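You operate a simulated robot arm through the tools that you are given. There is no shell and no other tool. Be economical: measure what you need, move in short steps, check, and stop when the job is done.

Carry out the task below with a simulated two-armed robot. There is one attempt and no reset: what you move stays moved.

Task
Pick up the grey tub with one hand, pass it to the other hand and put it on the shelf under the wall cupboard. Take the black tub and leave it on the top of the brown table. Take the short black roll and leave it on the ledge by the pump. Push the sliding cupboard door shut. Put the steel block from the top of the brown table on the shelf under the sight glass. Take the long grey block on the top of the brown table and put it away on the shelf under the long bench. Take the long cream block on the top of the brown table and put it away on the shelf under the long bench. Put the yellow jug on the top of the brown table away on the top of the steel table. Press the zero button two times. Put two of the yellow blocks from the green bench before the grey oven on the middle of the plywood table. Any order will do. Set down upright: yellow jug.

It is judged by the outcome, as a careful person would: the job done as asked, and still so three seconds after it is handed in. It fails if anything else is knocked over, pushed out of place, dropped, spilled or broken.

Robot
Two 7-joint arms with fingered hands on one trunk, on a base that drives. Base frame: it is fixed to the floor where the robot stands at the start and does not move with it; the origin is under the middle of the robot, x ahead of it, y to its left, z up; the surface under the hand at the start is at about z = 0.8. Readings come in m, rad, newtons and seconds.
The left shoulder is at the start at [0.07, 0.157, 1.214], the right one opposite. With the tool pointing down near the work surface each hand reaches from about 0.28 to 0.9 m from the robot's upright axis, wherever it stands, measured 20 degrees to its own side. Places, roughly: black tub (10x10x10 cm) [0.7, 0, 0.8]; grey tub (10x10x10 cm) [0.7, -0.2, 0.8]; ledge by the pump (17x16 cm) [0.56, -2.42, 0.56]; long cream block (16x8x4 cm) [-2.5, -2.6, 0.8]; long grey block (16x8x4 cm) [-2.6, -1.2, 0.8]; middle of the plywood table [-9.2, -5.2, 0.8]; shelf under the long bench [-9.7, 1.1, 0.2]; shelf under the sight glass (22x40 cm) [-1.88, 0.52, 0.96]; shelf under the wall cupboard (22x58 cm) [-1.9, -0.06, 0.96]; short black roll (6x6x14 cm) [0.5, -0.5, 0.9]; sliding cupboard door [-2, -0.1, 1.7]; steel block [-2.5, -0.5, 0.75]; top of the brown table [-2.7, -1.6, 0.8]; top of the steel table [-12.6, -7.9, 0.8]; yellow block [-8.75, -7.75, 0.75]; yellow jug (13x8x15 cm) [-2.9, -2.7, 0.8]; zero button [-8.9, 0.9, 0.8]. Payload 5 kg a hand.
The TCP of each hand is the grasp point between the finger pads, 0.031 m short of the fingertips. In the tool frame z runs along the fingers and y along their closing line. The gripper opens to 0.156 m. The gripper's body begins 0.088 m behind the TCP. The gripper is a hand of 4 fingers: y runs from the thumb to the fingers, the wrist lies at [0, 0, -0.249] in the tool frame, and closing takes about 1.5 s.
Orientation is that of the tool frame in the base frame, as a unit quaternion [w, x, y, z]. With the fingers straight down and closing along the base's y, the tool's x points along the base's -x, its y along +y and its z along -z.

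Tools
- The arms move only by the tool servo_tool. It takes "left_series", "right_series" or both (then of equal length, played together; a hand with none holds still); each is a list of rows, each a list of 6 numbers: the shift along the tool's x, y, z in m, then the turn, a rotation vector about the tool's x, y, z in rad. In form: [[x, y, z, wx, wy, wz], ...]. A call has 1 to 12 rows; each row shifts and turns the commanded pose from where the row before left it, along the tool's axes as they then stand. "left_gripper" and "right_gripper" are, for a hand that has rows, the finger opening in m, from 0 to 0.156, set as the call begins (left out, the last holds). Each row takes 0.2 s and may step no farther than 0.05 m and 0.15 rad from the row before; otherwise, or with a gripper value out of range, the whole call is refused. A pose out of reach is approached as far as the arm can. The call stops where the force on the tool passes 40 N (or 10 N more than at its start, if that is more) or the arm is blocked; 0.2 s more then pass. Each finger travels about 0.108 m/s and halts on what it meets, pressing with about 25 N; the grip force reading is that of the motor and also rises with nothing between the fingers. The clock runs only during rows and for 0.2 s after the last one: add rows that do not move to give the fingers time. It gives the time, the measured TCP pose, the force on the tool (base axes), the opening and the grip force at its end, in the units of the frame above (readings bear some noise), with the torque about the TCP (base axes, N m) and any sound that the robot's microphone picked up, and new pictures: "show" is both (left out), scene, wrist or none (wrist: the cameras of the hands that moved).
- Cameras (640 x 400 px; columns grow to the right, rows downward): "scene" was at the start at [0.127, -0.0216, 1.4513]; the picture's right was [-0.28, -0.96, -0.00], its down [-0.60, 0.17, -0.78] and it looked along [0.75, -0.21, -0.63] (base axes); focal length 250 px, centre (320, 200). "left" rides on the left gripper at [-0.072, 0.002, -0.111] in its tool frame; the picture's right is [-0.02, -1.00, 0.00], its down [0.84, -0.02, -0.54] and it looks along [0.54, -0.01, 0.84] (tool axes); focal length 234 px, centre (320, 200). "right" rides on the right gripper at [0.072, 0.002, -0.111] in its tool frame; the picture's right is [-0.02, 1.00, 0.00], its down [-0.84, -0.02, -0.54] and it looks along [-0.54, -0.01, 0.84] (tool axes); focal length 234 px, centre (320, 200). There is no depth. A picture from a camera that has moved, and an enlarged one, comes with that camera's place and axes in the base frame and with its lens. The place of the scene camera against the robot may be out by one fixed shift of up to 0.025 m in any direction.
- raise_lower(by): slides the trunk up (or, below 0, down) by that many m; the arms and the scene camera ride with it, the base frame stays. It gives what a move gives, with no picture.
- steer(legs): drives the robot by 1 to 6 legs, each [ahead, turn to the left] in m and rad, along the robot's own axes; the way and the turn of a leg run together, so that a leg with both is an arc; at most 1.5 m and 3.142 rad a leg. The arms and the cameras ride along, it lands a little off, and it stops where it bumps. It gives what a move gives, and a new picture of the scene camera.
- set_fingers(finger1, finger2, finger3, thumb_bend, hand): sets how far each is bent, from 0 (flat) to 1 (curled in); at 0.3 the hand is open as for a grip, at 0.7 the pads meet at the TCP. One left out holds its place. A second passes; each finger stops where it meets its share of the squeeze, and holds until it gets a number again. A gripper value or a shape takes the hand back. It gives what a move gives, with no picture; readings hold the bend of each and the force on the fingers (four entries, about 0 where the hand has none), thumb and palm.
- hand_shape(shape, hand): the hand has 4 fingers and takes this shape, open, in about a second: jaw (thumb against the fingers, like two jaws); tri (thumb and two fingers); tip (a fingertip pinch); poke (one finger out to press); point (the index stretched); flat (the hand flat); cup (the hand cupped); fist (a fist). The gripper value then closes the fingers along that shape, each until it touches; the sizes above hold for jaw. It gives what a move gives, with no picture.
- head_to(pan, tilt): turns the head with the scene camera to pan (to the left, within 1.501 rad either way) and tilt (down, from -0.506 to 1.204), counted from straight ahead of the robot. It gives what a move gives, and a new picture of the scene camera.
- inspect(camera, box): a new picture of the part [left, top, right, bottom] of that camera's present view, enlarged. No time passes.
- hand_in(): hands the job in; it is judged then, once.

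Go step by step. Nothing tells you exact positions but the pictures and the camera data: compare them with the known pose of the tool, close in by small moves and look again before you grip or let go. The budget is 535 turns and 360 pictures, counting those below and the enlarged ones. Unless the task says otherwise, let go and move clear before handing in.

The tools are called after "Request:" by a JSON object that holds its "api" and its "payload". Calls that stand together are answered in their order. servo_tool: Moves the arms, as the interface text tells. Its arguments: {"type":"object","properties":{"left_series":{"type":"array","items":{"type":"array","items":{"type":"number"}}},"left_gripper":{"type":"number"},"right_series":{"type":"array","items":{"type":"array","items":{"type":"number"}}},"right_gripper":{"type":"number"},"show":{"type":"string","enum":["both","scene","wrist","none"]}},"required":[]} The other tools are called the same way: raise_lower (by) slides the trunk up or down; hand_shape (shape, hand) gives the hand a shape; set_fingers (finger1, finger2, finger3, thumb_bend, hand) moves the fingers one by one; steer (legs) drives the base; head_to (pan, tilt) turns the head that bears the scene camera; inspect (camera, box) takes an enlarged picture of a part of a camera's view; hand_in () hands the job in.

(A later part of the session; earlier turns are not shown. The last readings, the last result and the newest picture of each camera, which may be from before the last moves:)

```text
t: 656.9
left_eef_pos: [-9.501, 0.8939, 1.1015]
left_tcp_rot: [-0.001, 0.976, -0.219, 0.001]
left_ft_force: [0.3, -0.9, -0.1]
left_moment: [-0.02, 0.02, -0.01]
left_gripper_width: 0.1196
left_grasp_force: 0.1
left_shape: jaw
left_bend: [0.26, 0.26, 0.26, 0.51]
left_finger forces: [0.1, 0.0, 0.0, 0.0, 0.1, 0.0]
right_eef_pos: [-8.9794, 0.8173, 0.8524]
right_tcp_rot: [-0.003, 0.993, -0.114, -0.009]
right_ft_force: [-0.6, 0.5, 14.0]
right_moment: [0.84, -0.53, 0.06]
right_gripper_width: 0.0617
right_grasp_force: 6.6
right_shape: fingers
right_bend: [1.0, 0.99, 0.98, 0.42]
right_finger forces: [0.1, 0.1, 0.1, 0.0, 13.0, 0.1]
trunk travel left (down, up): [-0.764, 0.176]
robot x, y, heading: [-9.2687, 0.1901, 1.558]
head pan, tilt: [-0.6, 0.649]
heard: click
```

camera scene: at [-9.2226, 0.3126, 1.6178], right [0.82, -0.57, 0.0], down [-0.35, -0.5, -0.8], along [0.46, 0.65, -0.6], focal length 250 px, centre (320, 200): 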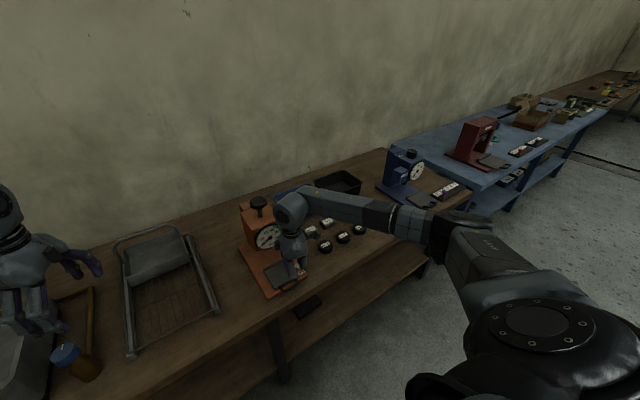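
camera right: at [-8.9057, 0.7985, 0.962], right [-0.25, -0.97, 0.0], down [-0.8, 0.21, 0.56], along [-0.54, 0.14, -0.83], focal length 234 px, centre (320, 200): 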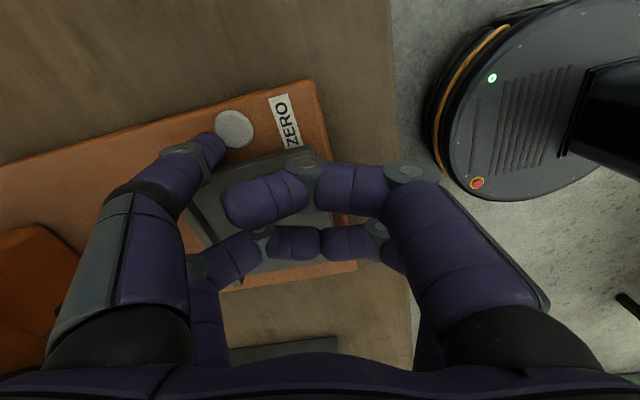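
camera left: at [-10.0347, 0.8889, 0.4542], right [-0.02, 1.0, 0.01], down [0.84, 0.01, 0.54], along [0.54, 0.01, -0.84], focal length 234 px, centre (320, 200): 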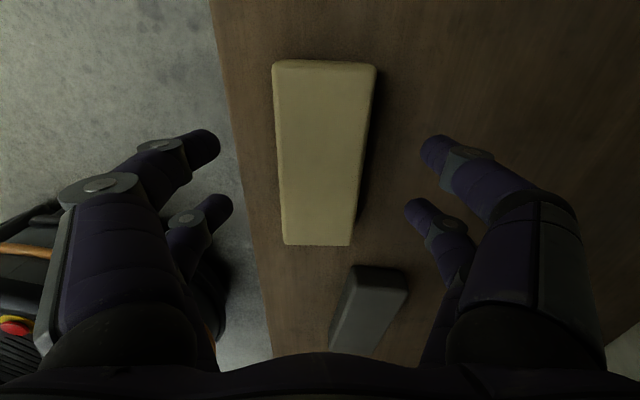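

Second click. Now lifting clear and resetting the hand, well above the scale.

Request:
{"api": "servo_tool", "payload": {"right_series": [[0, 0, -0.03, 0, 0, 0], [0, 0, -0.04, 0, 0, 0], [0, 0, -0.04, 0, 0, 0], [0, 0, -0.04, 0, 0, 0], [0, 0, -0.04, 0, 0, 0], [0, 0, -0.04, 0, 0, 0], [0, 0.04, 0, 0, 0, 0], [0, 0.04, 0, 0, 0, 0], [0, 0.04, 0, 0, 0, 0], [0, 0.04, 0, 0, 0, 0], [0, 0, 0, 0, 0, 0]], "show": "scene"}}

Request:
{"api": "inspect", "payload": {"camera": "scene", "box": [200, 170, 400, 310]}}

```text
t: 659.3
left_eef_pos: [-9.5008, 0.8944, 1.1002]
left_tcp_rot: [0.0, 0.976, -0.219, 0.0]
left_ft_force: [0.0, -0.2, -0.2]
left_moment: [0.01, 0.02, -0.03]
left_gripper_width: 0.1195
left_grasp_force: 0.0
left_shape: jaw
left_bend: [0.26, 0.26, 0.26, 0.51]
left_finger forces: [0.0, 0.1, 0.0, 0.0, 0.0, 0.1]
right_eef_pos: [-9.0114, 0.6605, 1.0795]
right_tcp_rot: [0.001, 0.993, -0.114, -0.009]
right_ft_force: [0.0, 0.9, -0.3]
right_moment: [-0.07, 0.01, 0.01]
right_gripper_width: 0.0606
right_grasp_force: 0.1
right_shape: fingers
right_bend: [1.0, 0.99, 0.98, 0.42]
right_finger forces: [0.0, 0.1, 0.0, 0.1, 0.0, 0.0]
trunk travel left (down, up): [-0.764, 0.176]
robot x, y, heading: [-9.2677, 0.1889, 1.559]
head pan, tilt: [-0.6, 0.649]
camera scene: at [-9.2225, 0.3134, 1.6177], right [0.82, -0.57, 0.0], down [-0.35, -0.5, -0.8], along [0.46, 0.65, -0.61], focal length 250 px, centre (320, 200)
```

scene: 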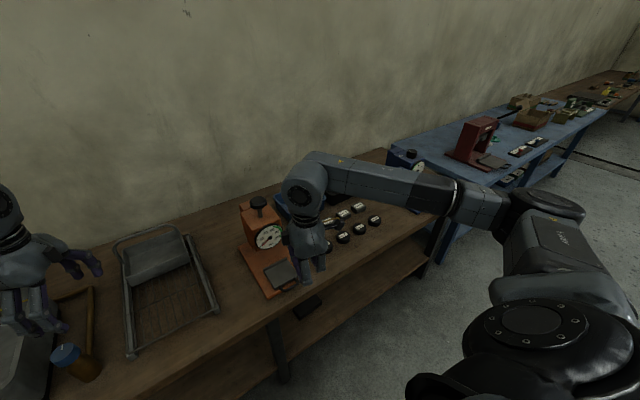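

```text
2.86 times, centred on (300, 240) of scene
camera zoom: at [-9.2225, 0.3134, 1.6177], right [0.82, -0.57, 0.0], down [-0.35, -0.5, -0.8], along [0.46, 0.65, -0.61], focal length 714 px, centre (377, 86)
```

zoom: 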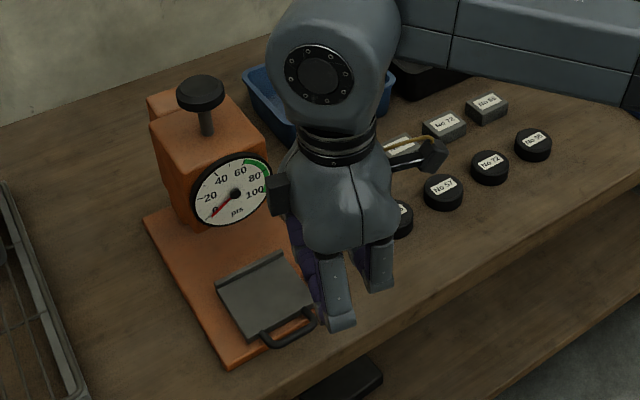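

The scale reads zero and nothing is disturbed. Two tasks remain: jug and yellow blocks. I'll reset the right hand and go for the jug by the known route.

Request:
{"api": "servo_tool", "payload": {"right_series": [[0, 0, 0, 0, 0, 0], [0, 0, 0, 0, 0, 0]], "right_gripper": 0.14, "show": "none"}}

Request:
{"api": "hand_shape", "payload": {"hand": "right", "shape": "jaw"}}

Request:
{"api": "steer", "payload": {"legs": [[-0.2, 0], [0, -1.56], [1.5, 0], [1.5, 0], [1.5, 0], [1.1, 0]]}}

```text
t: 659.9
left_eef_pos: [-9.4996, 0.8937, 1.099]
left_tcp_rot: [0.001, 0.976, -0.218, 0.0]
left_ft_force: [0.2, 1.0, 0.4]
left_moment: [-0.04, -0.01, 0.0]
left_gripper_width: 0.1197
left_grasp_force: 0.0
left_shape: jaw
left_bend: [0.26, 0.26, 0.26, 0.51]
left_finger forces: [0.0, 0.0, 0.0, 0.0, 0.0, 0.0]
right_eef_pos: [-9.0122, 0.6603, 1.0797]
right_tcp_rot: [0.0, 0.993, -0.115, -0.009]
right_ft_force: [-0.1, 0.2, 0.0]
right_moment: [-0.03, -0.02, 0.01]
right_gripper_width: 0.0
right_grasp_force: 0.1
right_shape: poke
right_bend: [1.0, 1.0, 1.0, 0.32]
right_finger forces: [0.0, 0.1, 0.1, 0.1, 0.0, 0.1]
trunk travel left (down, up): [-0.764, 0.176]
robot x, y, heading: [-9.2718, 0.1899, 1.558]
head pan, tilt: [-0.6, 0.649]
```

```text
t: 660.8
left_eef_pos: [-9.4998, 0.8946, 1.1008]
left_tcp_rot: [0.001, 0.976, -0.217, -0.001]
left_ft_force: [-0.2, 0.6, -0.3]
left_moment: [0.01, -0.01, 0.01]
left_gripper_width: 0.1197
left_grasp_force: 0.1
left_shape: jaw
left_bend: [0.26, 0.26, 0.26, 0.51]
left_finger forces: [0.1, 0.1, 0.0, 0.0, 0.0, 0.0]
right_eef_pos: [-9.0112, 0.6612, 1.081]
right_tcp_rot: [0.0, 0.993, -0.114, -0.009]
right_ft_force: [-0.6, -0.1, 0.3]
right_moment: [0.03, 0.04, -0.02]
right_gripper_width: 0.156
right_grasp_force: 0.0
right_shape: jaw
right_bend: [0.3, 0.3, 0.3, 0.3]
right_finger forces: [0.0, 0.1, 0.0, 0.1, 0.1, 0.0]
trunk travel left (down, up): [-0.764, 0.176]
robot x, y, heading: [-9.2663, 0.1877, 1.558]
head pan, tilt: [-0.6, 0.649]
```

```text
t: 692.5
left_eef_pos: [-2.9957, 0.4942, 1.1015]
left_tcp_rot: [0.002, -0.557, 0.83, 0.0]
left_ft_force: [-0.7, -0.8, -0.1]
left_moment: [-0.01, -0.01, 0.02]
left_gripper_width: 0.1198
left_grasp_force: 0.0
left_shape: jaw
left_bend: [0.26, 0.26, 0.26, 0.51]
left_finger forces: [0.0, 0.1, 0.0, 0.0, 0.1, 0.0]
right_eef_pos: [-3.2045, -0.003, 1.0803]
right_tcp_rot: [0.007, -0.641, 0.767, 0.006]
right_ft_force: [-0.1, 0.0, 0.1]
right_moment: [0.0, -0.01, -0.01]
right_gripper_width: 0.156
right_grasp_force: 0.0
right_shape: jaw
right_bend: [0.3, 0.3, 0.3, 0.3]
right_finger forces: [0.0, 0.1, 0.1, 0.1, 0.0, 0.0]
trunk travel left (down, up): [-0.764, 0.176]
robot x, y, heading: [-3.6863, 0.2258, 0.04]
head pan, tilt: [-0.6, 0.649]
camera scene: at [-3.5706, 0.1858, 1.6179], right [-0.53, -0.85, 0.0], down [-0.51, 0.32, -0.8], along [0.67, -0.42, -0.6], focal length 250 px, centre (320, 200)
```

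scene: 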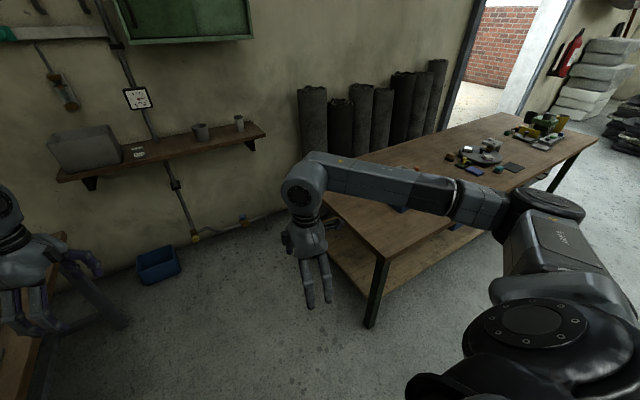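

Everything on the shelf still stands. On to the south end of the brown table.

Request:
{"api": "steer", "payload": {"legs": [[0, -1.61], [1.5, 0], [1.0, 0], [0, 0.248], [0.877, 0], [0, 0.674]]}}

Request:
{"api": "steer", "payload": {"legs": [[0.464, 0], [0, 2.218]]}}

```text
t: 712.3
left_eef_pos: [-2.9338, -3.3941, 1.0986]
left_tcp_rot: [0.0, 0.034, 0.999, -0.011]
left_ft_force: [0.8, -0.1, -0.2]
left_moment: [0.03, 0.1, -0.02]
left_gripper_width: 0.1199
left_grasp_force: 0.0
left_shape: jaw
left_bend: [0.26, 0.26, 0.26, 0.51]
left_finger forces: [0.0, 0.0, 0.0, 0.0, 0.1, 0.0]
right_eef_pos: [-3.4729, -3.3591, 1.0787]
right_tcp_rot: [0.01, -0.071, 0.997, 0.004]
right_ft_force: [0.5, -0.5, 0.0]
right_moment: [0.02, 0.03, -0.03]
right_gripper_width: 0.1558
right_grasp_force: 0.0
right_shape: jaw
right_bend: [0.3, 0.3, 0.3, 0.3]
right_finger forces: [0.1, 0.1, 0.1, 0.0, 0.1, 0.0]
trunk travel left (down, up): [-0.764, 0.176]
robot x, y, heading: [-3.4195, -2.8318, -1.131]
head pan, tilt: [-0.6, 0.649]
stopped in leg 5: the robot was blocked; the commanded pose is now the measured one
camera scene: at [-3.4092, -2.9609, 1.6175], right [-0.99, 0.16, 0.0], down [0.09, 0.6, -0.8], along [-0.13, -0.79, -0.61], focal length 250 px, centre (320, 200)
```

scene: 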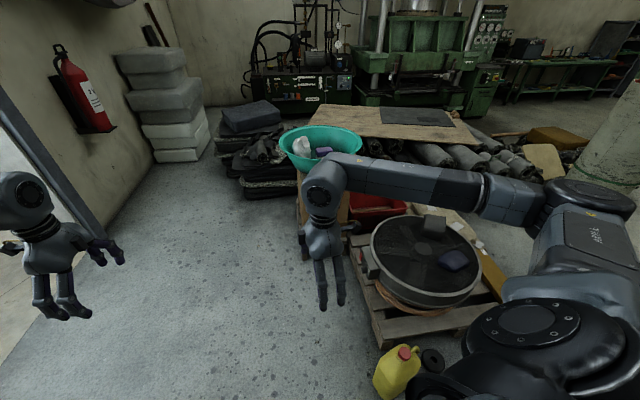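

```text
t: 713.6
left_eef_pos: [-2.8898, -3.3994, 1.1091]
left_tcp_rot: [-0.003, 0.016, 0.999, -0.05]
left_ft_force: [0.6, -0.6, -0.6]
left_moment: [0.05, 0.08, -0.02]
left_gripper_width: 0.1202
left_grasp_force: 0.0
left_shape: jaw
left_bend: [0.26, 0.26, 0.26, 0.51]
left_finger forces: [0.0, 0.1, 0.1, 0.1, 0.1, 0.0]
right_eef_pos: [-3.4297, -3.4089, 1.0786]
right_tcp_rot: [0.013, -0.089, 0.996, 0.007]
right_ft_force: [0.9, -0.8, 0.7]
right_moment: [0.07, 0.07, 0.05]
right_gripper_width: 0.1561
right_grasp_force: 0.1
right_shape: jaw
right_bend: [0.3, 0.3, 0.3, 0.3]
right_finger forces: [0.0, 0.0, 0.1, 0.0, 0.0, 0.1]
trunk travel left (down, up): [-0.764, 0.176]
robot x, y, heading: [-3.398, -2.8783, -0.999]
head pan, tilt: [-0.6, 0.649]
stopped in leg 1: the robot was blocked; the commanded pose is now the measured one
camera scene: at [-3.3748, -3.0118, 1.6174], right [-1.0, 0.03, 0.0], down [0.01, 0.61, -0.8], along [-0.03, -0.8, -0.61], focal length 250 px, centre (320, 200)
```

scene: 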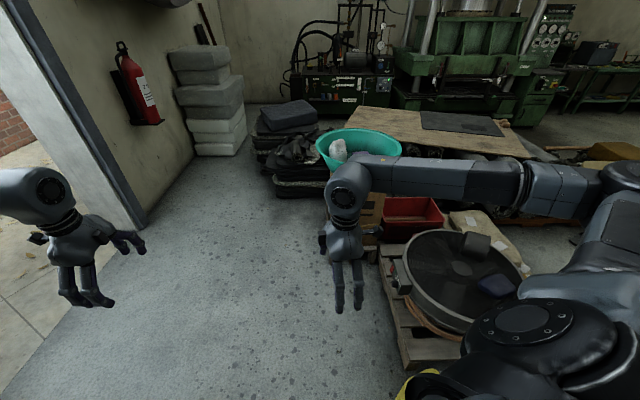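

Drifted too close to the table leg. I'll angle out to the left of it and pass again with more room.

Request:
{"api": "steer", "payload": {"legs": [[-0.03, 0], [0, 0.45], [-0.2, 0], [0, -0.9], [0.4, 0], [0, 0.95]]}}

```text
t: 721.4
left_eef_pos: [-3.3159, -3.8341, 1.1113]
left_tcp_rot: [-0.012, 0.244, 0.968, -0.05]
left_ft_force: [-0.5, -0.1, -1.4]
left_moment: [0.03, 0.02, -0.01]
left_gripper_width: 0.12
left_grasp_force: 0.1
left_shape: jaw
left_bend: [0.26, 0.26, 0.26, 0.51]
left_finger forces: [0.0, 0.0, 0.1, 0.1, 0.0, 0.1]
right_eef_pos: [-3.8034, -3.6026, 1.0794]
right_tcp_rot: [0.016, 0.14, 0.99, 0.003]
right_ft_force: [0.4, -0.6, -0.3]
right_moment: [0.0, 0.0, 0.03]
right_gripper_width: 0.1561
right_grasp_force: 0.0
right_shape: jaw
right_bend: [0.3, 0.3, 0.3, 0.3]
right_finger forces: [0.0, 0.0, 0.0, 0.0, 0.0, 0.0]
trunk travel left (down, up): [-0.764, 0.176]
robot x, y, heading: [-3.5406, -3.1501, -1.464]
head pan, tilt: [-0.6, 0.649]
stopped in leg 5: the robot was blocked; the commanded pose is now the measured one
camera scene: at [-3.5804, -3.2726, 1.6177], right [-0.88, 0.47, 0.0], down [0.28, 0.53, -0.8], along [-0.37, -0.7, -0.61], focal length 250 px, centre (320, 200)
```

scene: 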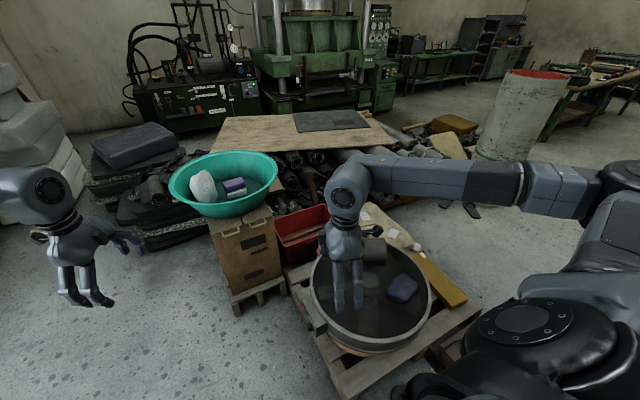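

Request:
{"api": "steer", "payload": {"legs": [[-0.06, 0], [0, 0.95], [0.46, 0], [0, 2.07]]}}

```text
t: 732.0
left_eef_pos: [-3.2599, -2.609, 1.1123]
left_tcp_rot: [-0.049, 0.946, -0.32, 0.016]
left_ft_force: [-0.8, 0.2, -0.7]
left_moment: [-0.02, 0.03, -0.02]
left_gripper_width: 0.1201
left_grasp_force: 0.0
left_shape: jaw
left_bend: [0.26, 0.26, 0.26, 0.51]
left_finger forces: [0.0, 0.1, 0.0, 0.1, 0.1, 0.0]
right_eef_pos: [-2.8148, -2.9131, 1.0794]
right_tcp_rot: [0.001, 0.976, -0.218, -0.015]
right_ft_force: [0.3, -0.3, -0.3]
right_moment: [-0.01, 0.01, 0.01]
right_gripper_width: 0.1559
right_grasp_force: 0.1
right_shape: jaw
right_bend: [0.3, 0.3, 0.3, 0.3]
right_finger forces: [0.0, 0.1, 0.0, 0.0, 0.0, 0.1]
trunk travel left (down, up): [-0.764, 0.176]
robot x, y, heading: [-3.1495, -3.3173, 1.521]
head pan, tilt: [-0.6, 0.649]
camera scene: at [-3.0981, -3.1985, 1.6178], right [0.8, -0.6, 0.0], down [-0.37, -0.48, -0.8], along [0.48, 0.64, -0.6], focal length 250 px, centre (320, 200)
```

scene: 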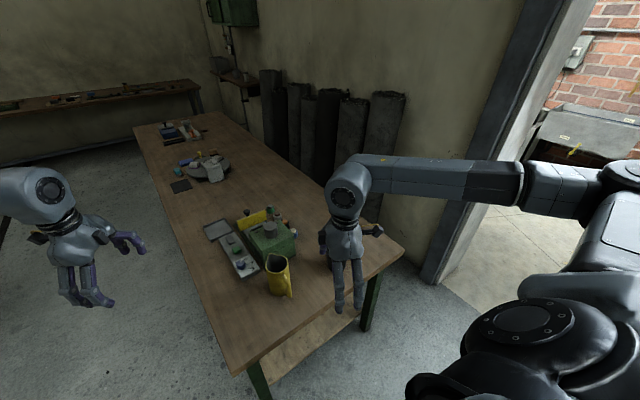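

In position. I'll turn the right hand to close across the jug's body (along x) and bring it above.

Request:
{"api": "servo_tool", "payload": {"right_series": [[0, 0, 0, 0.009, 0.029, 0.1], [0, 0, 0, 0, 0, 0.147], [0, 0, 0, 0, 0, 0.147], [0, 0, 0, 0, 0, 0.147], [0, 0, 0, 0, 0, 0.147], [0, 0, 0, 0, 0, 0.147], [0, 0, 0, 0, 0, 0.147], [0, 0, 0, 0, 0, 0.147], [-0.04, 0.012, 0, 0, 0, 0], [-0.04, 0.012, 0, 0, 0, 0], [-0.04, 0.012, 0, 0, 0, 0], [-0.04, 0.012, 0, 0, 0, 0]], "right_gripper": 0.13, "show": "wrist"}}

```text
t: 734.6
left_eef_pos: [-3.261, -2.6056, 1.1103]
left_tcp_rot: [-0.047, 0.946, -0.321, 0.017]
left_ft_force: [0.0, 0.6, 0.3]
left_moment: [-0.03, -0.01, -0.01]
left_gripper_width: 0.1199
left_grasp_force: 0.1
left_shape: jaw
left_bend: [0.26, 0.26, 0.26, 0.51]
left_finger forces: [0.0, 0.0, 0.1, 0.1, 0.0, 0.0]
right_eef_pos: [-2.8638, -2.75, 1.0787]
right_tcp_rot: [0.002, 0.708, -0.707, 0.001]
right_ft_force: [0.4, -0.6, -1.1]
right_moment: [-0.03, 0.01, -0.01]
right_gripper_width: 0.13
right_grasp_force: 0.1
right_shape: jaw
right_bend: [0.25, 0.25, 0.25, 0.43]
right_finger forces: [0.0, 0.0, 0.0, 0.1, 0.0, 0.0]
trunk travel left (down, up): [-0.764, 0.176]
robot x, y, heading: [-3.1515, -3.3204, 1.525]
head pan, tilt: [-0.6, 0.649]
camera right: at [-2.8657, -2.8221, 1.19], right [-1.0, 0.02, 0.0], down [0.02, 0.84, 0.54], along [0.01, 0.54, -0.84], focal length 234 px, centre (320, 200)
```

right: 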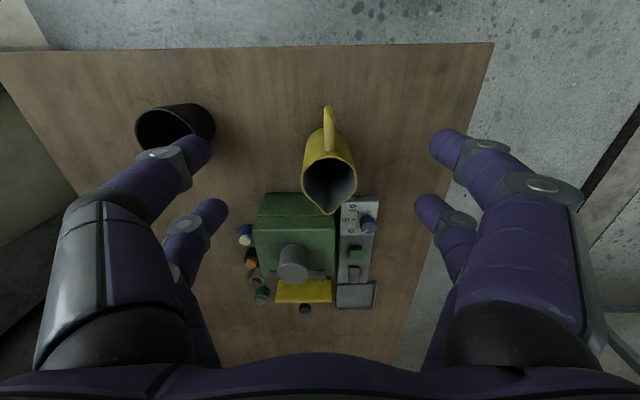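

Jug centred at about (−2.877, −2.68), handle toward me, spout near the green box. I'll descend around the upper body.

Request:
{"api": "servo_tool", "payload": {"right_series": [[-0.033, 0.0065, 0, 0, 0, 0], [-0.032, 0.0065, 0, 0, 0, 0], [0, 0, 0.035, 0, 0, 0], [0, 0, 0.035, 0, 0, 0], [0, 0, 0.035, 0, 0, 0], [0, 0, 0.035, 0, 0, 0], [0, 0, 0, 0, 0, 0]], "right_gripper": 0.12, "show": "wrist"}}

```text
t: 736.2
left_eef_pos: [-3.2619, -2.6071, 1.112]
left_tcp_rot: [-0.049, 0.946, -0.32, 0.017]
left_ft_force: [0.0, 0.2, 0.3]
left_moment: [-0.01, -0.01, 0.0]
left_gripper_width: 0.1202
left_grasp_force: 0.0
left_shape: jaw
left_bend: [0.26, 0.26, 0.26, 0.51]
left_finger forces: [0.0, 0.0, 0.0, 0.0, 0.0, 0.1]
right_eef_pos: [-2.8771, -2.687, 0.9428]
right_tcp_rot: [0.001, 0.708, -0.706, 0.0]
right_ft_force: [0.6, 0.2, -0.1]
right_moment: [-0.01, -0.01, -0.01]
right_gripper_width: 0.1203
right_grasp_force: 0.0
right_shape: jaw
right_bend: [0.26, 0.26, 0.26, 0.51]
right_finger forces: [0.1, 0.1, 0.0, 0.1, 0.0, 0.0]
trunk travel left (down, up): [-0.764, 0.176]
robot x, y, heading: [-3.1492, -3.321, 1.522]
head pan, tilt: [-0.6, 0.649]
camera right: at [-2.8778, -2.7585, 1.0525], right [-1.0, 0.02, 0.0], down [0.02, 0.84, 0.54], along [0.01, 0.54, -0.84], focal length 234 px, centre (320, 200)
```

right: 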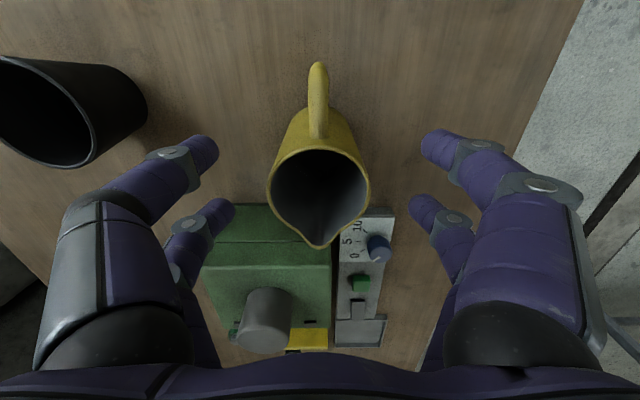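

Request:
{"api": "servo_tool", "payload": {"right_series": [[-0.008, 0, 0.024, 0, 0, 0], [0, 0, 0.024, 0, 0, 0], [0, 0, 0.024, 0, 0, 0], [0, 0, 0, 0, 0, 0]], "show": "none"}}

Request:
{"api": "servo_tool", "payload": {"right_series": [[0, 0, 0, 0, 0, 0], [0, 0, 0, 0, 0, 0], [0, 0, 0, 0, 0, 0], [0, 0, 0, 0, 0, 0], [0, 0, 0, 0, 0, 0], [0, 0, 0, 0, 0, 0], [0, 0, 0, 0, 0, 0]], "right_gripper": 0.01, "show": "wrist"}}

```text
t: 737.2
left_eef_pos: [-3.2608, -2.6069, 1.1126]
left_tcp_rot: [-0.049, 0.946, -0.32, 0.017]
left_ft_force: [-1.0, 0.5, -0.7]
left_moment: [0.05, 0.01, 0.01]
left_gripper_width: 0.1203
left_grasp_force: 0.0
left_shape: jaw
left_bend: [0.26, 0.26, 0.26, 0.51]
left_finger forces: [0.0, 0.1, 0.0, 0.0, 0.1, 0.0]
right_eef_pos: [-2.8756, -2.6803, 0.8697]
right_tcp_rot: [0.002, 0.707, -0.707, -0.001]
right_ft_force: [-0.1, -0.5, 0.5]
right_moment: [0.0, 0.02, -0.02]
right_gripper_width: 0.1203
right_grasp_force: 0.1
right_shape: jaw
right_bend: [0.26, 0.26, 0.26, 0.51]
right_finger forces: [0.1, 0.0, 0.0, 0.0, 0.0, 0.1]
trunk travel left (down, up): [-0.764, 0.176]
robot x, y, heading: [-3.1483, -3.3196, 1.523]
head pan, tilt: [-0.6, 0.649]
```

```text
t: 738.8
left_eef_pos: [-3.2612, -2.6072, 1.112]
left_tcp_rot: [-0.049, 0.946, -0.32, 0.017]
left_ft_force: [-0.1, -0.3, 0.0]
left_moment: [-0.03, -0.01, -0.02]
left_gripper_width: 0.1201
left_grasp_force: 0.1
left_shape: jaw
left_bend: [0.26, 0.26, 0.26, 0.51]
left_finger forces: [0.0, 0.0, 0.0, 0.0, 0.0, 0.0]
right_eef_pos: [-2.8761, -2.6801, 0.8694]
right_tcp_rot: [0.001, 0.708, -0.706, 0.0]
right_ft_force: [-0.3, -1.4, 0.0]
right_moment: [0.05, 0.1, 0.05]
right_gripper_width: 0.038
right_grasp_force: 25.2
right_shape: jaw
right_bend: [0.74, 0.73, 0.73, 0.72]
right_finger forces: [17.0, 26.2, 27.1, 0.1, 15.3, 0.0]
trunk travel left (down, up): [-0.764, 0.176]
robot x, y, heading: [-3.146, -3.3204, 1.521]
head pan, tilt: [-0.6, 0.649]
camera right: at [-2.878, -2.7526, 0.9802], right [-1.0, 0.02, 0.0], down [0.02, 0.84, 0.54], along [0.01, 0.54, -0.84], focal length 234 px, centre (320, 200)
```

right: 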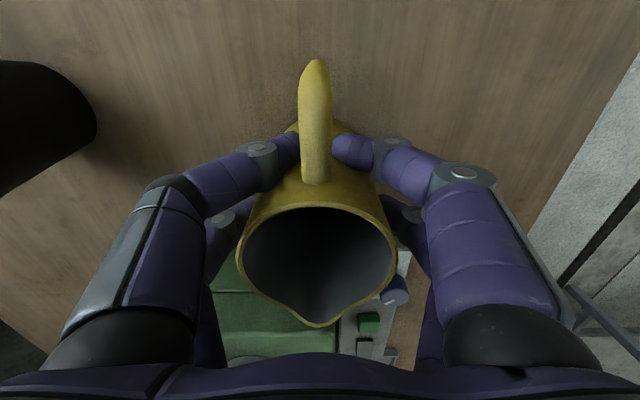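

The grip straddles the jug's centre. Lifting.

Request:
{"api": "servo_tool", "payload": {"right_series": [[0, 0, -0.015, 0, 0, 0], [0, 0, -0.025, 0, 0, 0], [0, 0, -0.04, 0, 0, 0], [0, 0, -0.04, 0, 0, 0], [0, 0, -0.04, 0, 0, 0], [0, 0, -0.04, 0, 0, 0], [0, 0, 0, 0, 0, 0]], "show": "wrist"}}

```text
t: 740.4
left_eef_pos: [-3.2605, -2.6068, 1.1112]
left_tcp_rot: [-0.048, 0.946, -0.32, 0.017]
left_ft_force: [0.3, -0.3, -0.2]
left_moment: [-0.01, 0.02, 0.01]
left_gripper_width: 0.1202
left_grasp_force: 0.1
left_shape: jaw
left_bend: [0.26, 0.26, 0.26, 0.51]
left_finger forces: [0.1, 0.1, 0.0, 0.1, 0.1, 0.0]
right_eef_pos: [-2.8752, -2.6822, 1.0687]
right_tcp_rot: [0.001, 0.708, -0.707, 0.0]
right_ft_force: [-0.1, 0.9, -4.1]
right_moment: [-0.02, 0.02, 0.01]
right_gripper_width: 0.0377
right_grasp_force: 25.2
right_shape: jaw
right_bend: [0.74, 0.73, 0.73, 0.72]
right_finger forces: [16.9, 25.9, 27.7, 0.1, 14.7, 0.0]
trunk travel left (down, up): [-0.764, 0.176]
robot x, y, heading: [-3.1501, -3.3209, 1.523]
head pan, tilt: [-0.6, 0.649]
camera right: at [-2.8759, -2.7543, 1.179], right [-1.0, 0.02, 0.0], down [0.02, 0.84, 0.54], along [0.01, 0.54, -0.84], focal length 234 px, centre (320, 200)
```

right: 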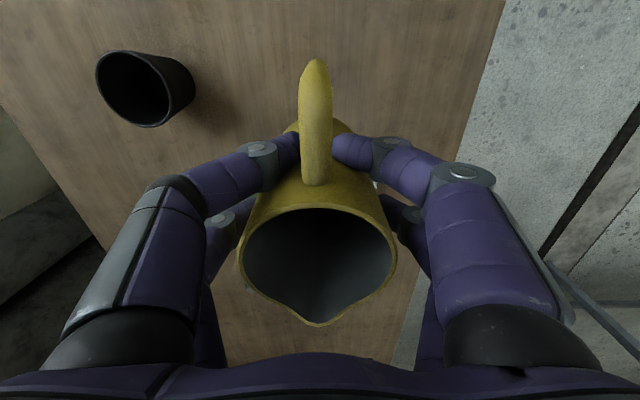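

Jug in hand, upright. Now west: back through the gap, then along the open floor south of the tables.

Request:
{"api": "steer", "payload": {"legs": [[0, 1.1], [0.46, 0], [0, -0.87], [0.85, 0], [0, 1.53], [1.5, 0]]}}

Request:
{"api": "head_to", "payload": {"pan": 0.3, "tilt": 0.25}}

```text
t: 763.0
left_eef_pos: [-5.8806, -2.7268, 1.1119]
left_tcp_rot: [-0.044, 0.85, 0.525, -0.028]
left_ft_force: [-0.2, 0.4, -0.3]
left_moment: [0.03, -0.01, -0.03]
left_gripper_width: 0.1198
left_grasp_force: 0.1
left_shape: jaw
left_bend: [0.26, 0.26, 0.26, 0.51]
left_finger forces: [0.0, 0.0, 0.0, 0.0, 0.0, 0.1]
right_eef_pos: [-5.8803, -2.3338, 1.0686]
right_tcp_rot: [0.001, 0.995, 0.096, 0.001]
right_ft_force: [0.3, 0.3, -4.7]
right_moment: [0.02, -0.04, 0.02]
right_gripper_width: 0.0359
right_grasp_force: 24.6
right_shape: jaw
right_bend: [0.75, 0.73, 0.73, 0.72]
right_finger forces: [15.0, 25.5, 27.5, 0.0, 12.0, 0.0]
trunk travel left (down, up): [-0.764, 0.176]
robot x, y, heading: [-5.2034, -2.4782, -3.0]
head pan, tilt: [-0.6, 0.649]
camera scene: at [-5.3345, -2.4474, 1.6178], right [0.44, 0.9, 0.0], down [0.54, -0.27, -0.8], along [-0.71, 0.35, -0.6], focal length 250 px, centre (320, 200)
```

scene: 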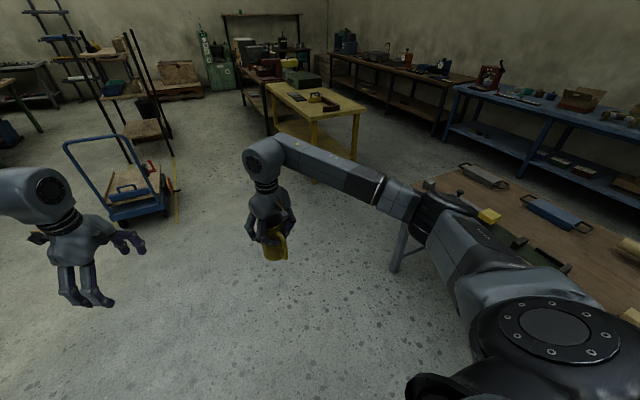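

```text
t: 764.2
left_eef_pos: [-5.8799, -2.7256, 1.1129]
left_tcp_rot: [-0.044, 0.849, 0.525, -0.027]
left_ft_force: [0.1, 0.3, 0.8]
left_moment: [0.01, -0.02, 0.01]
left_gripper_width: 0.12
left_grasp_force: 0.1
left_shape: jaw
left_bend: [0.26, 0.26, 0.26, 0.51]
left_finger forces: [0.0, 0.1, 0.1, 0.0, 0.0, 0.1]
right_eef_pos: [-5.8793, -2.3345, 1.0687]
right_tcp_rot: [0.001, 0.995, 0.096, 0.001]
right_ft_force: [0.4, 0.5, -3.8]
right_moment: [-0.01, -0.05, 0.0]
right_gripper_width: 0.0361
right_grasp_force: 25.2
right_shape: jaw
right_bend: [0.75, 0.73, 0.73, 0.72]
right_finger forces: [15.2, 25.5, 27.6, 0.0, 12.0, 0.0]
trunk travel left (down, up): [-0.764, 0.176]
robot x, y, heading: [-5.2001, -2.4838, -2.998]
head pan, tilt: [0.3, 0.25]
camera scene: at [-5.3415, -2.5258, 1.6542], right [-0.43, 0.9, 0.0], down [0.22, 0.11, -0.97], along [-0.88, -0.41, -0.25], focal length 250 px, centre (320, 200)
```

scene: 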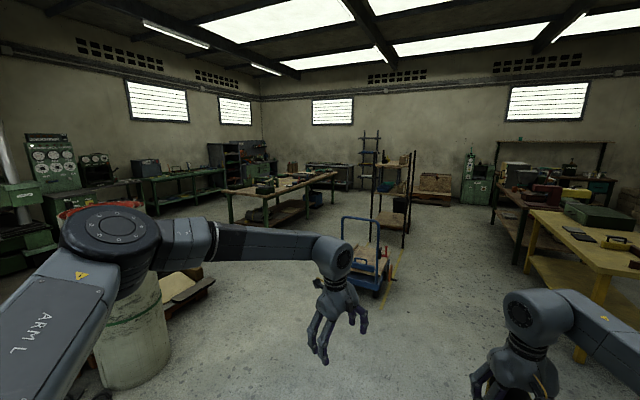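

The floor southwest is open; I can see the plywood table ahead and the green bench and steel table beyond along the south wall. Driving on toward the middle.

Request:
{"api": "steer", "payload": {"legs": [[0, 0.55], [1.5, 0], [1.35, 0]]}}

Request:
{"api": "head_to", "payload": {"pan": 0.35, "tilt": 0.4}}

```text
t: 779.5
left_eef_pos: [-7.853, -4.8304, 1.1122]
left_tcp_rot: [-0.035, 0.68, 0.731, -0.038]
left_ft_force: [-0.5, -0.6, -0.2]
left_moment: [-0.03, 0.01, 0.0]
left_gripper_width: 0.1202
left_grasp_force: 0.0
left_shape: jaw
left_bend: [0.26, 0.26, 0.26, 0.51]
left_finger forces: [0.1, 0.1, 0.0, 0.0, 0.2, 0.1]
right_eef_pos: [-8.0524, -4.4909, 1.0688]
right_tcp_rot: [0.0, 0.934, 0.356, 0.001]
right_ft_force: [0.3, 0.6, -3.4]
right_moment: [0.04, -0.03, -0.02]
right_gripper_width: 0.0362
right_grasp_force: 24.9
right_shape: jaw
right_bend: [0.75, 0.73, 0.73, 0.72]
right_finger forces: [14.9, 25.5, 27.5, 0.0, 11.6, 0.0]
trunk travel left (down, up): [-0.764, 0.176]
robot x, y, heading: [-7.3949, -4.2722, -2.464]
head pan, tilt: [0.3, 0.25]
camera scene: at [-7.4921, -4.379, 1.6543], right [-0.83, 0.56, 0.0], down [0.14, 0.2, -0.97], along [-0.54, -0.8, -0.25], focal length 250 px, centre (320, 200)
```

scene: 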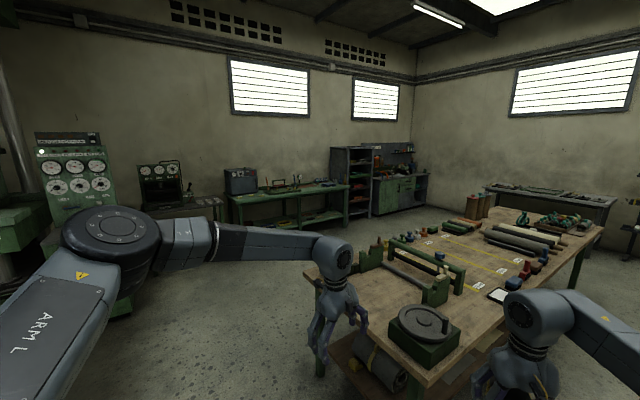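

```text
t: 780.2
left_eef_pos: [-7.8551, -4.8304, 1.1113]
left_tcp_rot: [-0.034, 0.68, 0.731, -0.039]
left_ft_force: [0.4, 0.9, 0.0]
left_moment: [-0.02, 0.02, 0.0]
left_gripper_width: 0.1201
left_grasp_force: 0.2
left_shape: jaw
left_bend: [0.26, 0.26, 0.26, 0.51]
left_finger forces: [0.0, 0.0, 0.0, 0.1, 0.0, 0.1]
right_eef_pos: [-8.0536, -4.4913, 1.069]
right_tcp_rot: [0.001, 0.935, 0.356, 0.002]
right_ft_force: [-0.1, -0.1, -4.5]
right_moment: [0.01, -0.03, 0.02]
right_gripper_width: 0.0358
right_grasp_force: 25.1
right_shape: jaw
right_bend: [0.75, 0.73, 0.73, 0.72]
right_finger forces: [15.0, 25.5, 27.6, 0.0, 11.6, 0.0]
trunk travel left (down, up): [-0.764, 0.176]
robot x, y, heading: [-7.3956, -4.2766, -2.467]
head pan, tilt: [0.351, 0.4]
camera scene: at [-7.4883, -4.3813, 1.6403], right [-0.86, 0.52, 0.0], down [0.2, 0.33, -0.92], along [-0.48, -0.79, -0.39], focal length 250 px, centre (320, 200)
```

scene: 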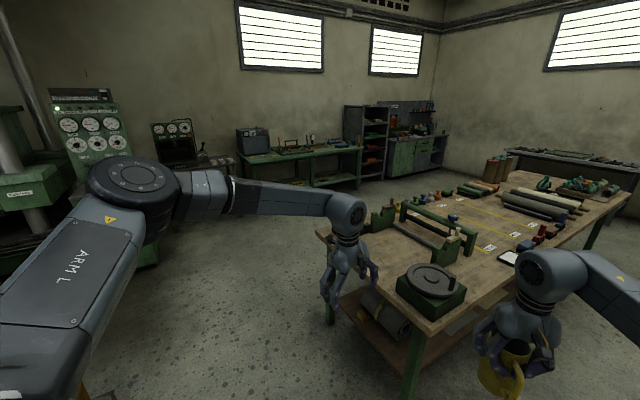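

The plywood table is right here, its marked middle free; I'll come back with the blocks. First the jug: round the table's near end and west along the south lane.

Request:
{"api": "steer", "payload": {"legs": [[0, 0.717], [1.5, 0], [0.6, 0], [0, -1.39], [1.5, 0], [1.5, 0]]}}

Request:
{"api": "head_to", "payload": {"pan": 0.35, "tilt": 0.45}}

```text
t: 809.8
left_eef_pos: [-11.3701, -6.6629, 1.1112]
left_tcp_rot: [-0.045, 0.875, 0.481, -0.025]
left_ft_force: [-1.1, -0.4, -0.5]
left_moment: [0.01, -0.03, -0.02]
left_gripper_width: 0.1199
left_grasp_force: 0.1
left_shape: jaw
left_bend: [0.26, 0.26, 0.26, 0.51]
left_finger forces: [0.0, 0.0, 0.0, 0.1, 0.0, 0.1]
right_eef_pos: [-11.328, -6.2729, 1.0684]
right_tcp_rot: [0.001, 0.999, 0.043, 0.001]
right_ft_force: [-0.1, -0.6, -4.5]
right_moment: [0.02, -0.04, -0.02]
right_gripper_width: 0.0353
right_grasp_force: 24.7
right_shape: jaw
right_bend: [0.75, 0.73, 0.73, 0.73]
right_finger forces: [14.0, 25.4, 27.5, 0.0, 10.3, 0.0]
trunk travel left (down, up): [-0.764, 0.176]
robot x, y, heading: [-10.6682, -6.4892, -3.101]
head pan, tilt: [0.351, 0.4]
camera scene: at [-10.8112, -6.5246, 1.6403], right [-0.38, 0.93, 0.0], down [0.36, 0.15, -0.92], along [-0.85, -0.35, -0.39], focal length 250 px, centre (320, 200)
```

scene: 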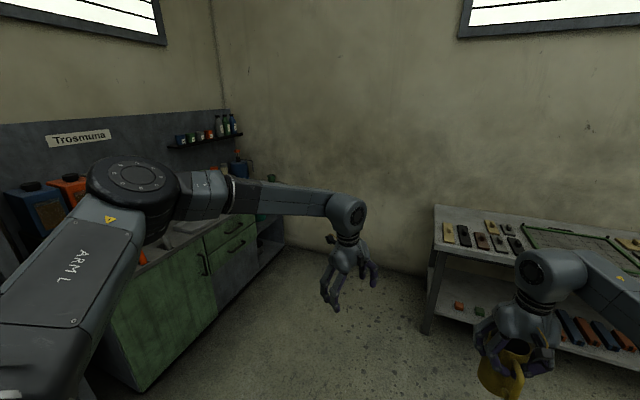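

```text
t: 810.5
left_eef_pos: [-11.3711, -6.6632, 1.112]
left_tcp_rot: [-0.045, 0.876, 0.479, -0.026]
left_ft_force: [-0.1, -0.1, 0.5]
left_moment: [-0.01, -0.03, 0.03]
left_gripper_width: 0.12
left_grasp_force: 0.0
left_shape: jaw
left_bend: [0.26, 0.26, 0.26, 0.51]
left_finger forces: [0.0, 0.1, 0.0, 0.0, 0.1, 0.0]
right_eef_pos: [-11.3274, -6.2717, 1.0675]
right_tcp_rot: [0.0, 0.999, 0.044, 0.001]
right_ft_force: [0.0, 0.0, -3.2]
right_moment: [-0.03, -0.05, 0.04]
right_gripper_width: 0.0351
right_grasp_force: 25.1
right_shape: jaw
right_bend: [0.75, 0.73, 0.73, 0.73]
right_finger forces: [13.9, 25.4, 27.5, 0.1, 10.2, 0.0]
trunk travel left (down, up): [-0.764, 0.176]
robot x, y, heading: [-10.6704, -6.4862, -3.104]
head pan, tilt: [0.351, 0.45]
camera scene: at [-10.8109, -6.5243, 1.6356], right [-0.38, 0.93, 0.0], down [0.4, 0.16, -0.9], along [-0.83, -0.34, -0.44], focal length 250 px, centre (320, 200)
```

scene: 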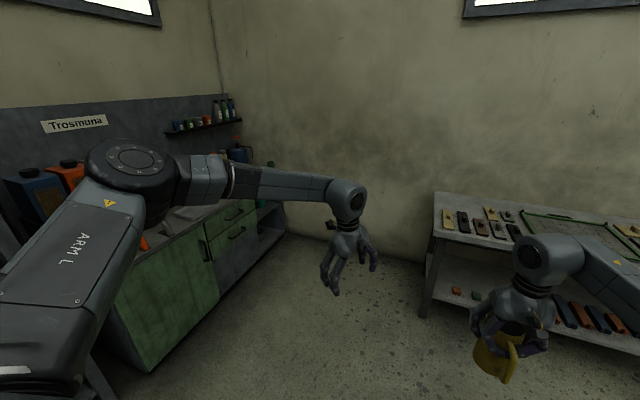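

A green-fronted bench with a steel top runs along the south wall; the left arm hides its right end. I'll come nearer and turn to face it.

Request:
{"api": "steer", "payload": {"legs": [[0.9, 0], [0, 1.2]]}}

```text
t: 818.3
left_eef_pos: [-11.6669, -7.2454, 1.1123]
left_tcp_rot: [-0.023, 0.443, 0.895, -0.046]
left_ft_force: [0.4, -0.1, -0.1]
left_moment: [0.03, 0.0, -0.01]
left_gripper_width: 0.12
left_grasp_force: 0.0
left_shape: jaw
left_bend: [0.26, 0.26, 0.26, 0.51]
left_finger forces: [0.0, 0.0, 0.0, 0.0, 0.1, 0.0]
right_eef_pos: [-12.0204, -7.0707, 1.0681]
right_tcp_rot: [0.001, 0.794, 0.608, 0.001]
right_ft_force: [0.0, -0.7, -3.6]
right_moment: [0.06, -0.01, 0.0]
right_gripper_width: 0.0351
right_grasp_force: 24.7
right_shape: jaw
right_bend: [0.75, 0.73, 0.73, 0.73]
right_finger forces: [13.3, 25.2, 27.1, 0.0, 9.7, 0.0]
trunk travel left (down, up): [-0.764, 0.176]
robot x, y, heading: [-11.5932, -6.5312, -1.885]
head pan, tilt: [0.351, 0.45]
camera scene: at [-11.6077, -6.6652, 1.6356], right [-1.0, -0.04, 0.0], down [-0.02, 0.44, -0.9], along [0.03, -0.9, -0.44], focal length 250 px, centre (320, 200)
```

scene: 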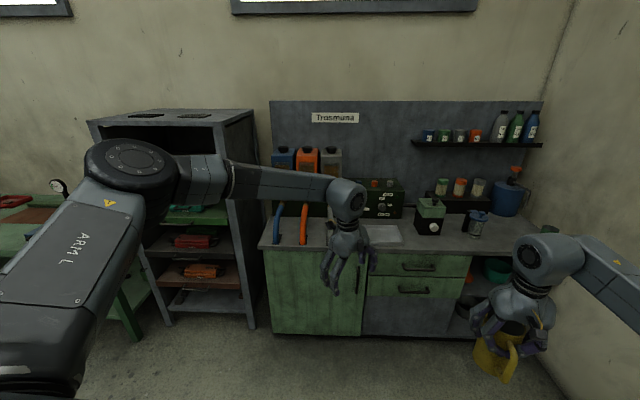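

This is the steel-topped bench (x ≈ −11.2…−13.2, front y ≈ −7.78). Its front right part, beyond the small can, looks free. Approaching obliquely.

Request:
{"api": "steer", "payload": {"legs": [[0, -0.3], [0.85, 0]]}}

Request:
{"api": "head_to", "payload": {"pan": -0.15, "tilt": 0.65}}

```text
t: 823.8
left_eef_pos: [-12.3656, -7.8878, 1.1124]
left_tcp_rot: [-0.029, 0.571, 0.819, -0.042]
left_ft_force: [-0.3, -0.6, -0.7]
left_moment: [0.02, -0.04, 0.0]
left_gripper_width: 0.12
left_grasp_force: 0.2
left_shape: jaw
left_bend: [0.26, 0.26, 0.26, 0.51]
left_finger forces: [0.0, 0.0, 0.0, 0.0, 0.1, 0.0]
right_eef_pos: [-12.6501, -7.6171, 1.0681]
right_tcp_rot: [0.0, 0.875, 0.483, 0.002]
right_ft_force: [-0.1, -0.2, -2.8]
right_moment: [0.01, -0.02, 0.0]
right_gripper_width: 0.0351
right_grasp_force: 24.8
right_shape: jaw
right_bend: [0.75, 0.73, 0.73, 0.73]
right_finger forces: [13.1, 25.4, 27.2, 0.0, 9.6, 0.0]
trunk travel left (down, up): [-0.764, 0.176]
robot x, y, heading: [-12.0778, -7.225, -2.184]
head pan, tilt: [0.351, 0.45]
camera scene: at [-12.1378, -7.3526, 1.6357], right [-0.97, 0.26, 0.0], down [0.11, 0.42, -0.9], along [-0.23, -0.87, -0.44], focal length 250 px, centre (320, 200)
```

scene: 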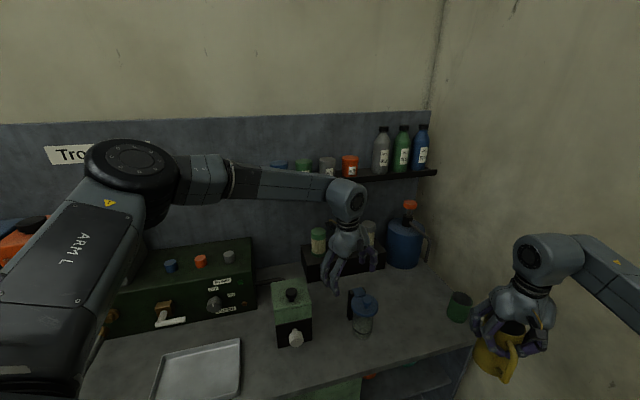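

```text
t: 824.7
left_eef_pos: [-12.3651, -7.8885, 1.1115]
left_tcp_rot: [-0.03, 0.57, 0.82, -0.042]
left_ft_force: [0.0, 0.1, 0.9]
left_moment: [0.03, 0.01, 0.02]
left_gripper_width: 0.1202
left_grasp_force: 0.0
left_shape: jaw
left_bend: [0.26, 0.26, 0.26, 0.51]
left_finger forces: [0.0, 0.0, 0.0, 0.1, 0.0, 0.1]
right_eef_pos: [-12.6513, -7.6186, 1.0677]
right_tcp_rot: [0.0, 0.875, 0.484, 0.001]
right_ft_force: [0.5, 0.4, -3.7]
right_moment: [0.04, 0.0, 0.0]
right_gripper_width: 0.0349
right_grasp_force: 25.1
right_shape: jaw
right_bend: [0.75, 0.73, 0.73, 0.73]
right_finger forces: [13.2, 25.4, 27.2, 0.0, 9.7, 0.0]
trunk travel left (down, up): [-0.764, 0.176]
robot x, y, heading: [-12.0795, -7.2244, -2.186]
head pan, tilt: [-0.15, 0.649]
camera scene: at [-12.1743, -7.3272, 1.6178], right [-0.72, 0.69, 0.0], down [0.42, 0.44, -0.8], along [-0.55, -0.58, -0.6], focal length 250 px, centre (320, 200)
```

scene: 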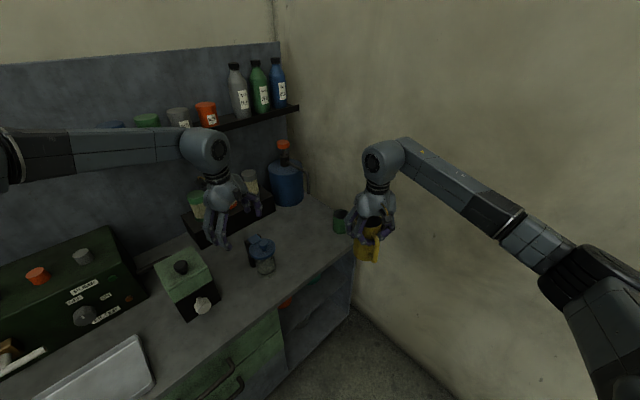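

The free spot is between the blue-lidded jar (−12.47, −7.97) and the green cup near the corner. I'll draw the left arm back, then close in with a slight left turn.

Request:
{"api": "servo_tool", "payload": {"left_series": [[0.0235, 0.034, 0, 0, 0, 0], [0.0235, 0.034, 0, 0, 0, 0], [0.0235, 0.034, 0, 0, 0, 0], [0.0235, 0.034, 0, 0, 0, 0], [0.0235, 0.034, 0, 0, 0, 0], [0.0235, 0.034, 0, 0, 0, 0], [0, 0, 0, 0, 0, 0]], "show": "none"}}

Request:
{"api": "steer", "payload": {"legs": [[0.15, 0], [0, 0.15]]}}

```text
t: 826.3
left_eef_pos: [-12.2233, -7.6868, 1.0926]
left_tcp_rot: [-0.029, 0.57, 0.82, -0.042]
left_ft_force: [0.4, 0.8, -0.6]
left_moment: [0.03, -0.01, 0.01]
left_gripper_width: 0.1202
left_grasp_force: 0.3
left_shape: jaw
left_bend: [0.26, 0.26, 0.26, 0.51]
left_finger forces: [0.1, 0.0, 0.0, 0.1, 0.1, 0.0]
right_eef_pos: [-12.6522, -7.6175, 1.067]
right_tcp_rot: [0.0, 0.875, 0.484, 0.002]
right_ft_force: [-0.6, 0.1, -3.4]
right_moment: [0.03, -0.07, -0.01]
right_gripper_width: 0.0351
right_grasp_force: 24.6
right_shape: jaw
right_bend: [0.75, 0.73, 0.73, 0.73]
right_finger forces: [13.1, 25.4, 27.1, 0.0, 9.6, 0.0]
trunk travel left (down, up): [-0.764, 0.176]
robot x, y, heading: [-12.0786, -7.2289, -2.181]
head pan, tilt: [-0.15, 0.649]
```

```text
t: 828.3
left_eef_pos: [-12.2393, -7.8251, 1.0925]
left_tcp_rot: [-0.027, 0.507, 0.86, -0.044]
left_ft_force: [0.2, 0.3, 1.0]
left_moment: [-0.02, -0.01, -0.01]
left_gripper_width: 0.1201
left_grasp_force: 0.0
left_shape: jaw
left_bend: [0.26, 0.26, 0.26, 0.51]
left_finger forces: [0.1, 0.1, 0.0, 0.0, 0.0, 0.0]
right_eef_pos: [-12.6725, -7.8217, 1.0665]
right_tcp_rot: [0.0, 0.836, 0.548, 0.001]
right_ft_force: [0.3, 0.0, -4.1]
right_moment: [0.02, -0.04, 0.02]
right_gripper_width: 0.0349
right_grasp_force: 25.2
right_shape: jaw
right_bend: [0.75, 0.73, 0.73, 0.73]
right_finger forces: [13.2, 25.5, 27.2, 0.0, 9.8, 0.0]
trunk travel left (down, up): [-0.764, 0.176]
robot x, y, heading: [-12.1667, -7.3473, -2.031]
head pan, tilt: [-0.15, 0.649]
camera scene: at [-12.2451, -7.4617, 1.6178], right [-0.82, 0.57, 0.0], down [0.35, 0.5, -0.8], along [-0.46, -0.65, -0.61], focal length 250 px, centre (320, 200)
```

scene: 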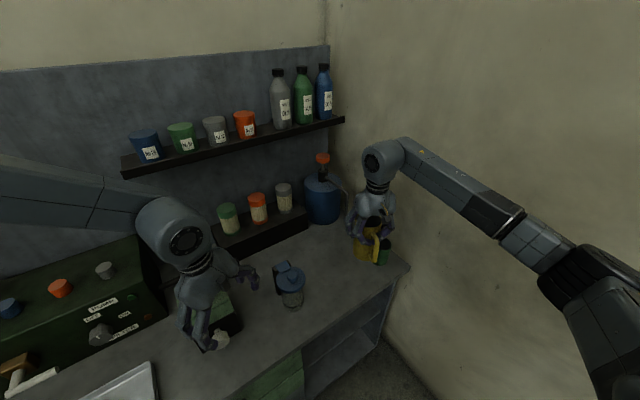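

Moving the jug in over the spot, then lowering with the arm alone.

Request:
{"api": "servo_tool", "payload": {"right_series": [[-0.034, 0.0147, 0, 0, 0, 0], [-0.034, 0.0147, 0, 0, 0, 0], [-0.034, 0.0147, 0, 0, 0, 0], [0, 0, 0.03, 0, 0, 0], [0, 0, 0.03, 0, 0, 0], [0, 0, 0.03, 0, 0, 0], [0, 0, 0.02, 0, 0, 0], [0, 0, 0, 0, 0, 0]], "show": "both"}}

```text
t: 830.1
left_eef_pos: [-12.2376, -7.8256, 1.0924]
left_tcp_rot: [-0.026, 0.507, 0.861, -0.044]
left_ft_force: [-0.4, 0.4, -0.7]
left_moment: [-0.01, -0.03, -0.04]
left_gripper_width: 0.12
left_grasp_force: 0.1
left_shape: jaw
left_bend: [0.26, 0.26, 0.26, 0.51]
left_finger forces: [0.0, 0.1, 0.1, 0.0, 0.0, 0.1]
right_eef_pos: [-12.6711, -7.9342, 0.9579]
right_tcp_rot: [0.0, 0.836, 0.549, 0.001]
right_ft_force: [1.0, -0.4, -3.5]
right_moment: [0.04, -0.02, -0.01]
right_gripper_width: 0.0348
right_grasp_force: 25.2
right_shape: jaw
right_bend: [0.75, 0.73, 0.73, 0.73]
right_finger forces: [13.1, 25.3, 27.2, 0.1, 9.6, 0.0]
trunk travel left (down, up): [-0.764, 0.176]
robot x, y, heading: [-12.1639, -7.3539, -2.029]
head pan, tilt: [-0.15, 0.649]
camera scene: at [-12.2438, -7.4624, 1.6178], right [-0.82, 0.57, 0.0], down [0.35, 0.5, -0.8], along [-0.46, -0.65, -0.6], focal length 250 px, centre (320, 200)
camera right: at [-12.6403, -7.869, 1.0684], right [0.91, -0.42, 0.0], down [-0.35, -0.76, 0.54], along [-0.23, -0.49, -0.84], focal length 234 px, centre (320, 200)
```

scene: 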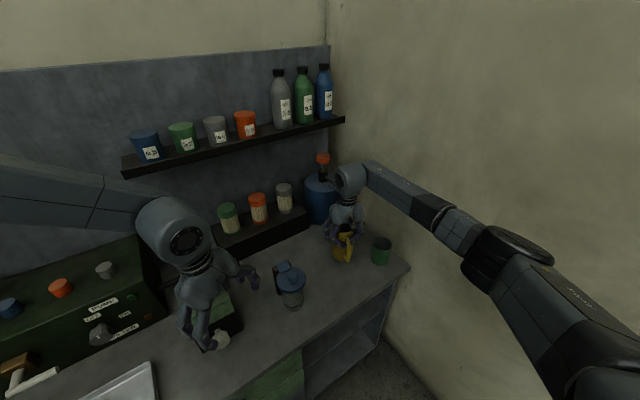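
right: 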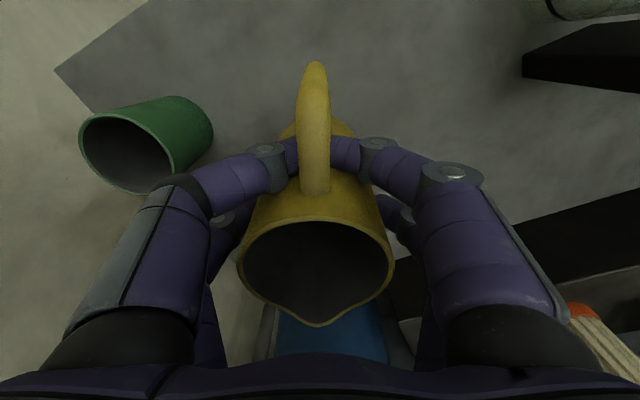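

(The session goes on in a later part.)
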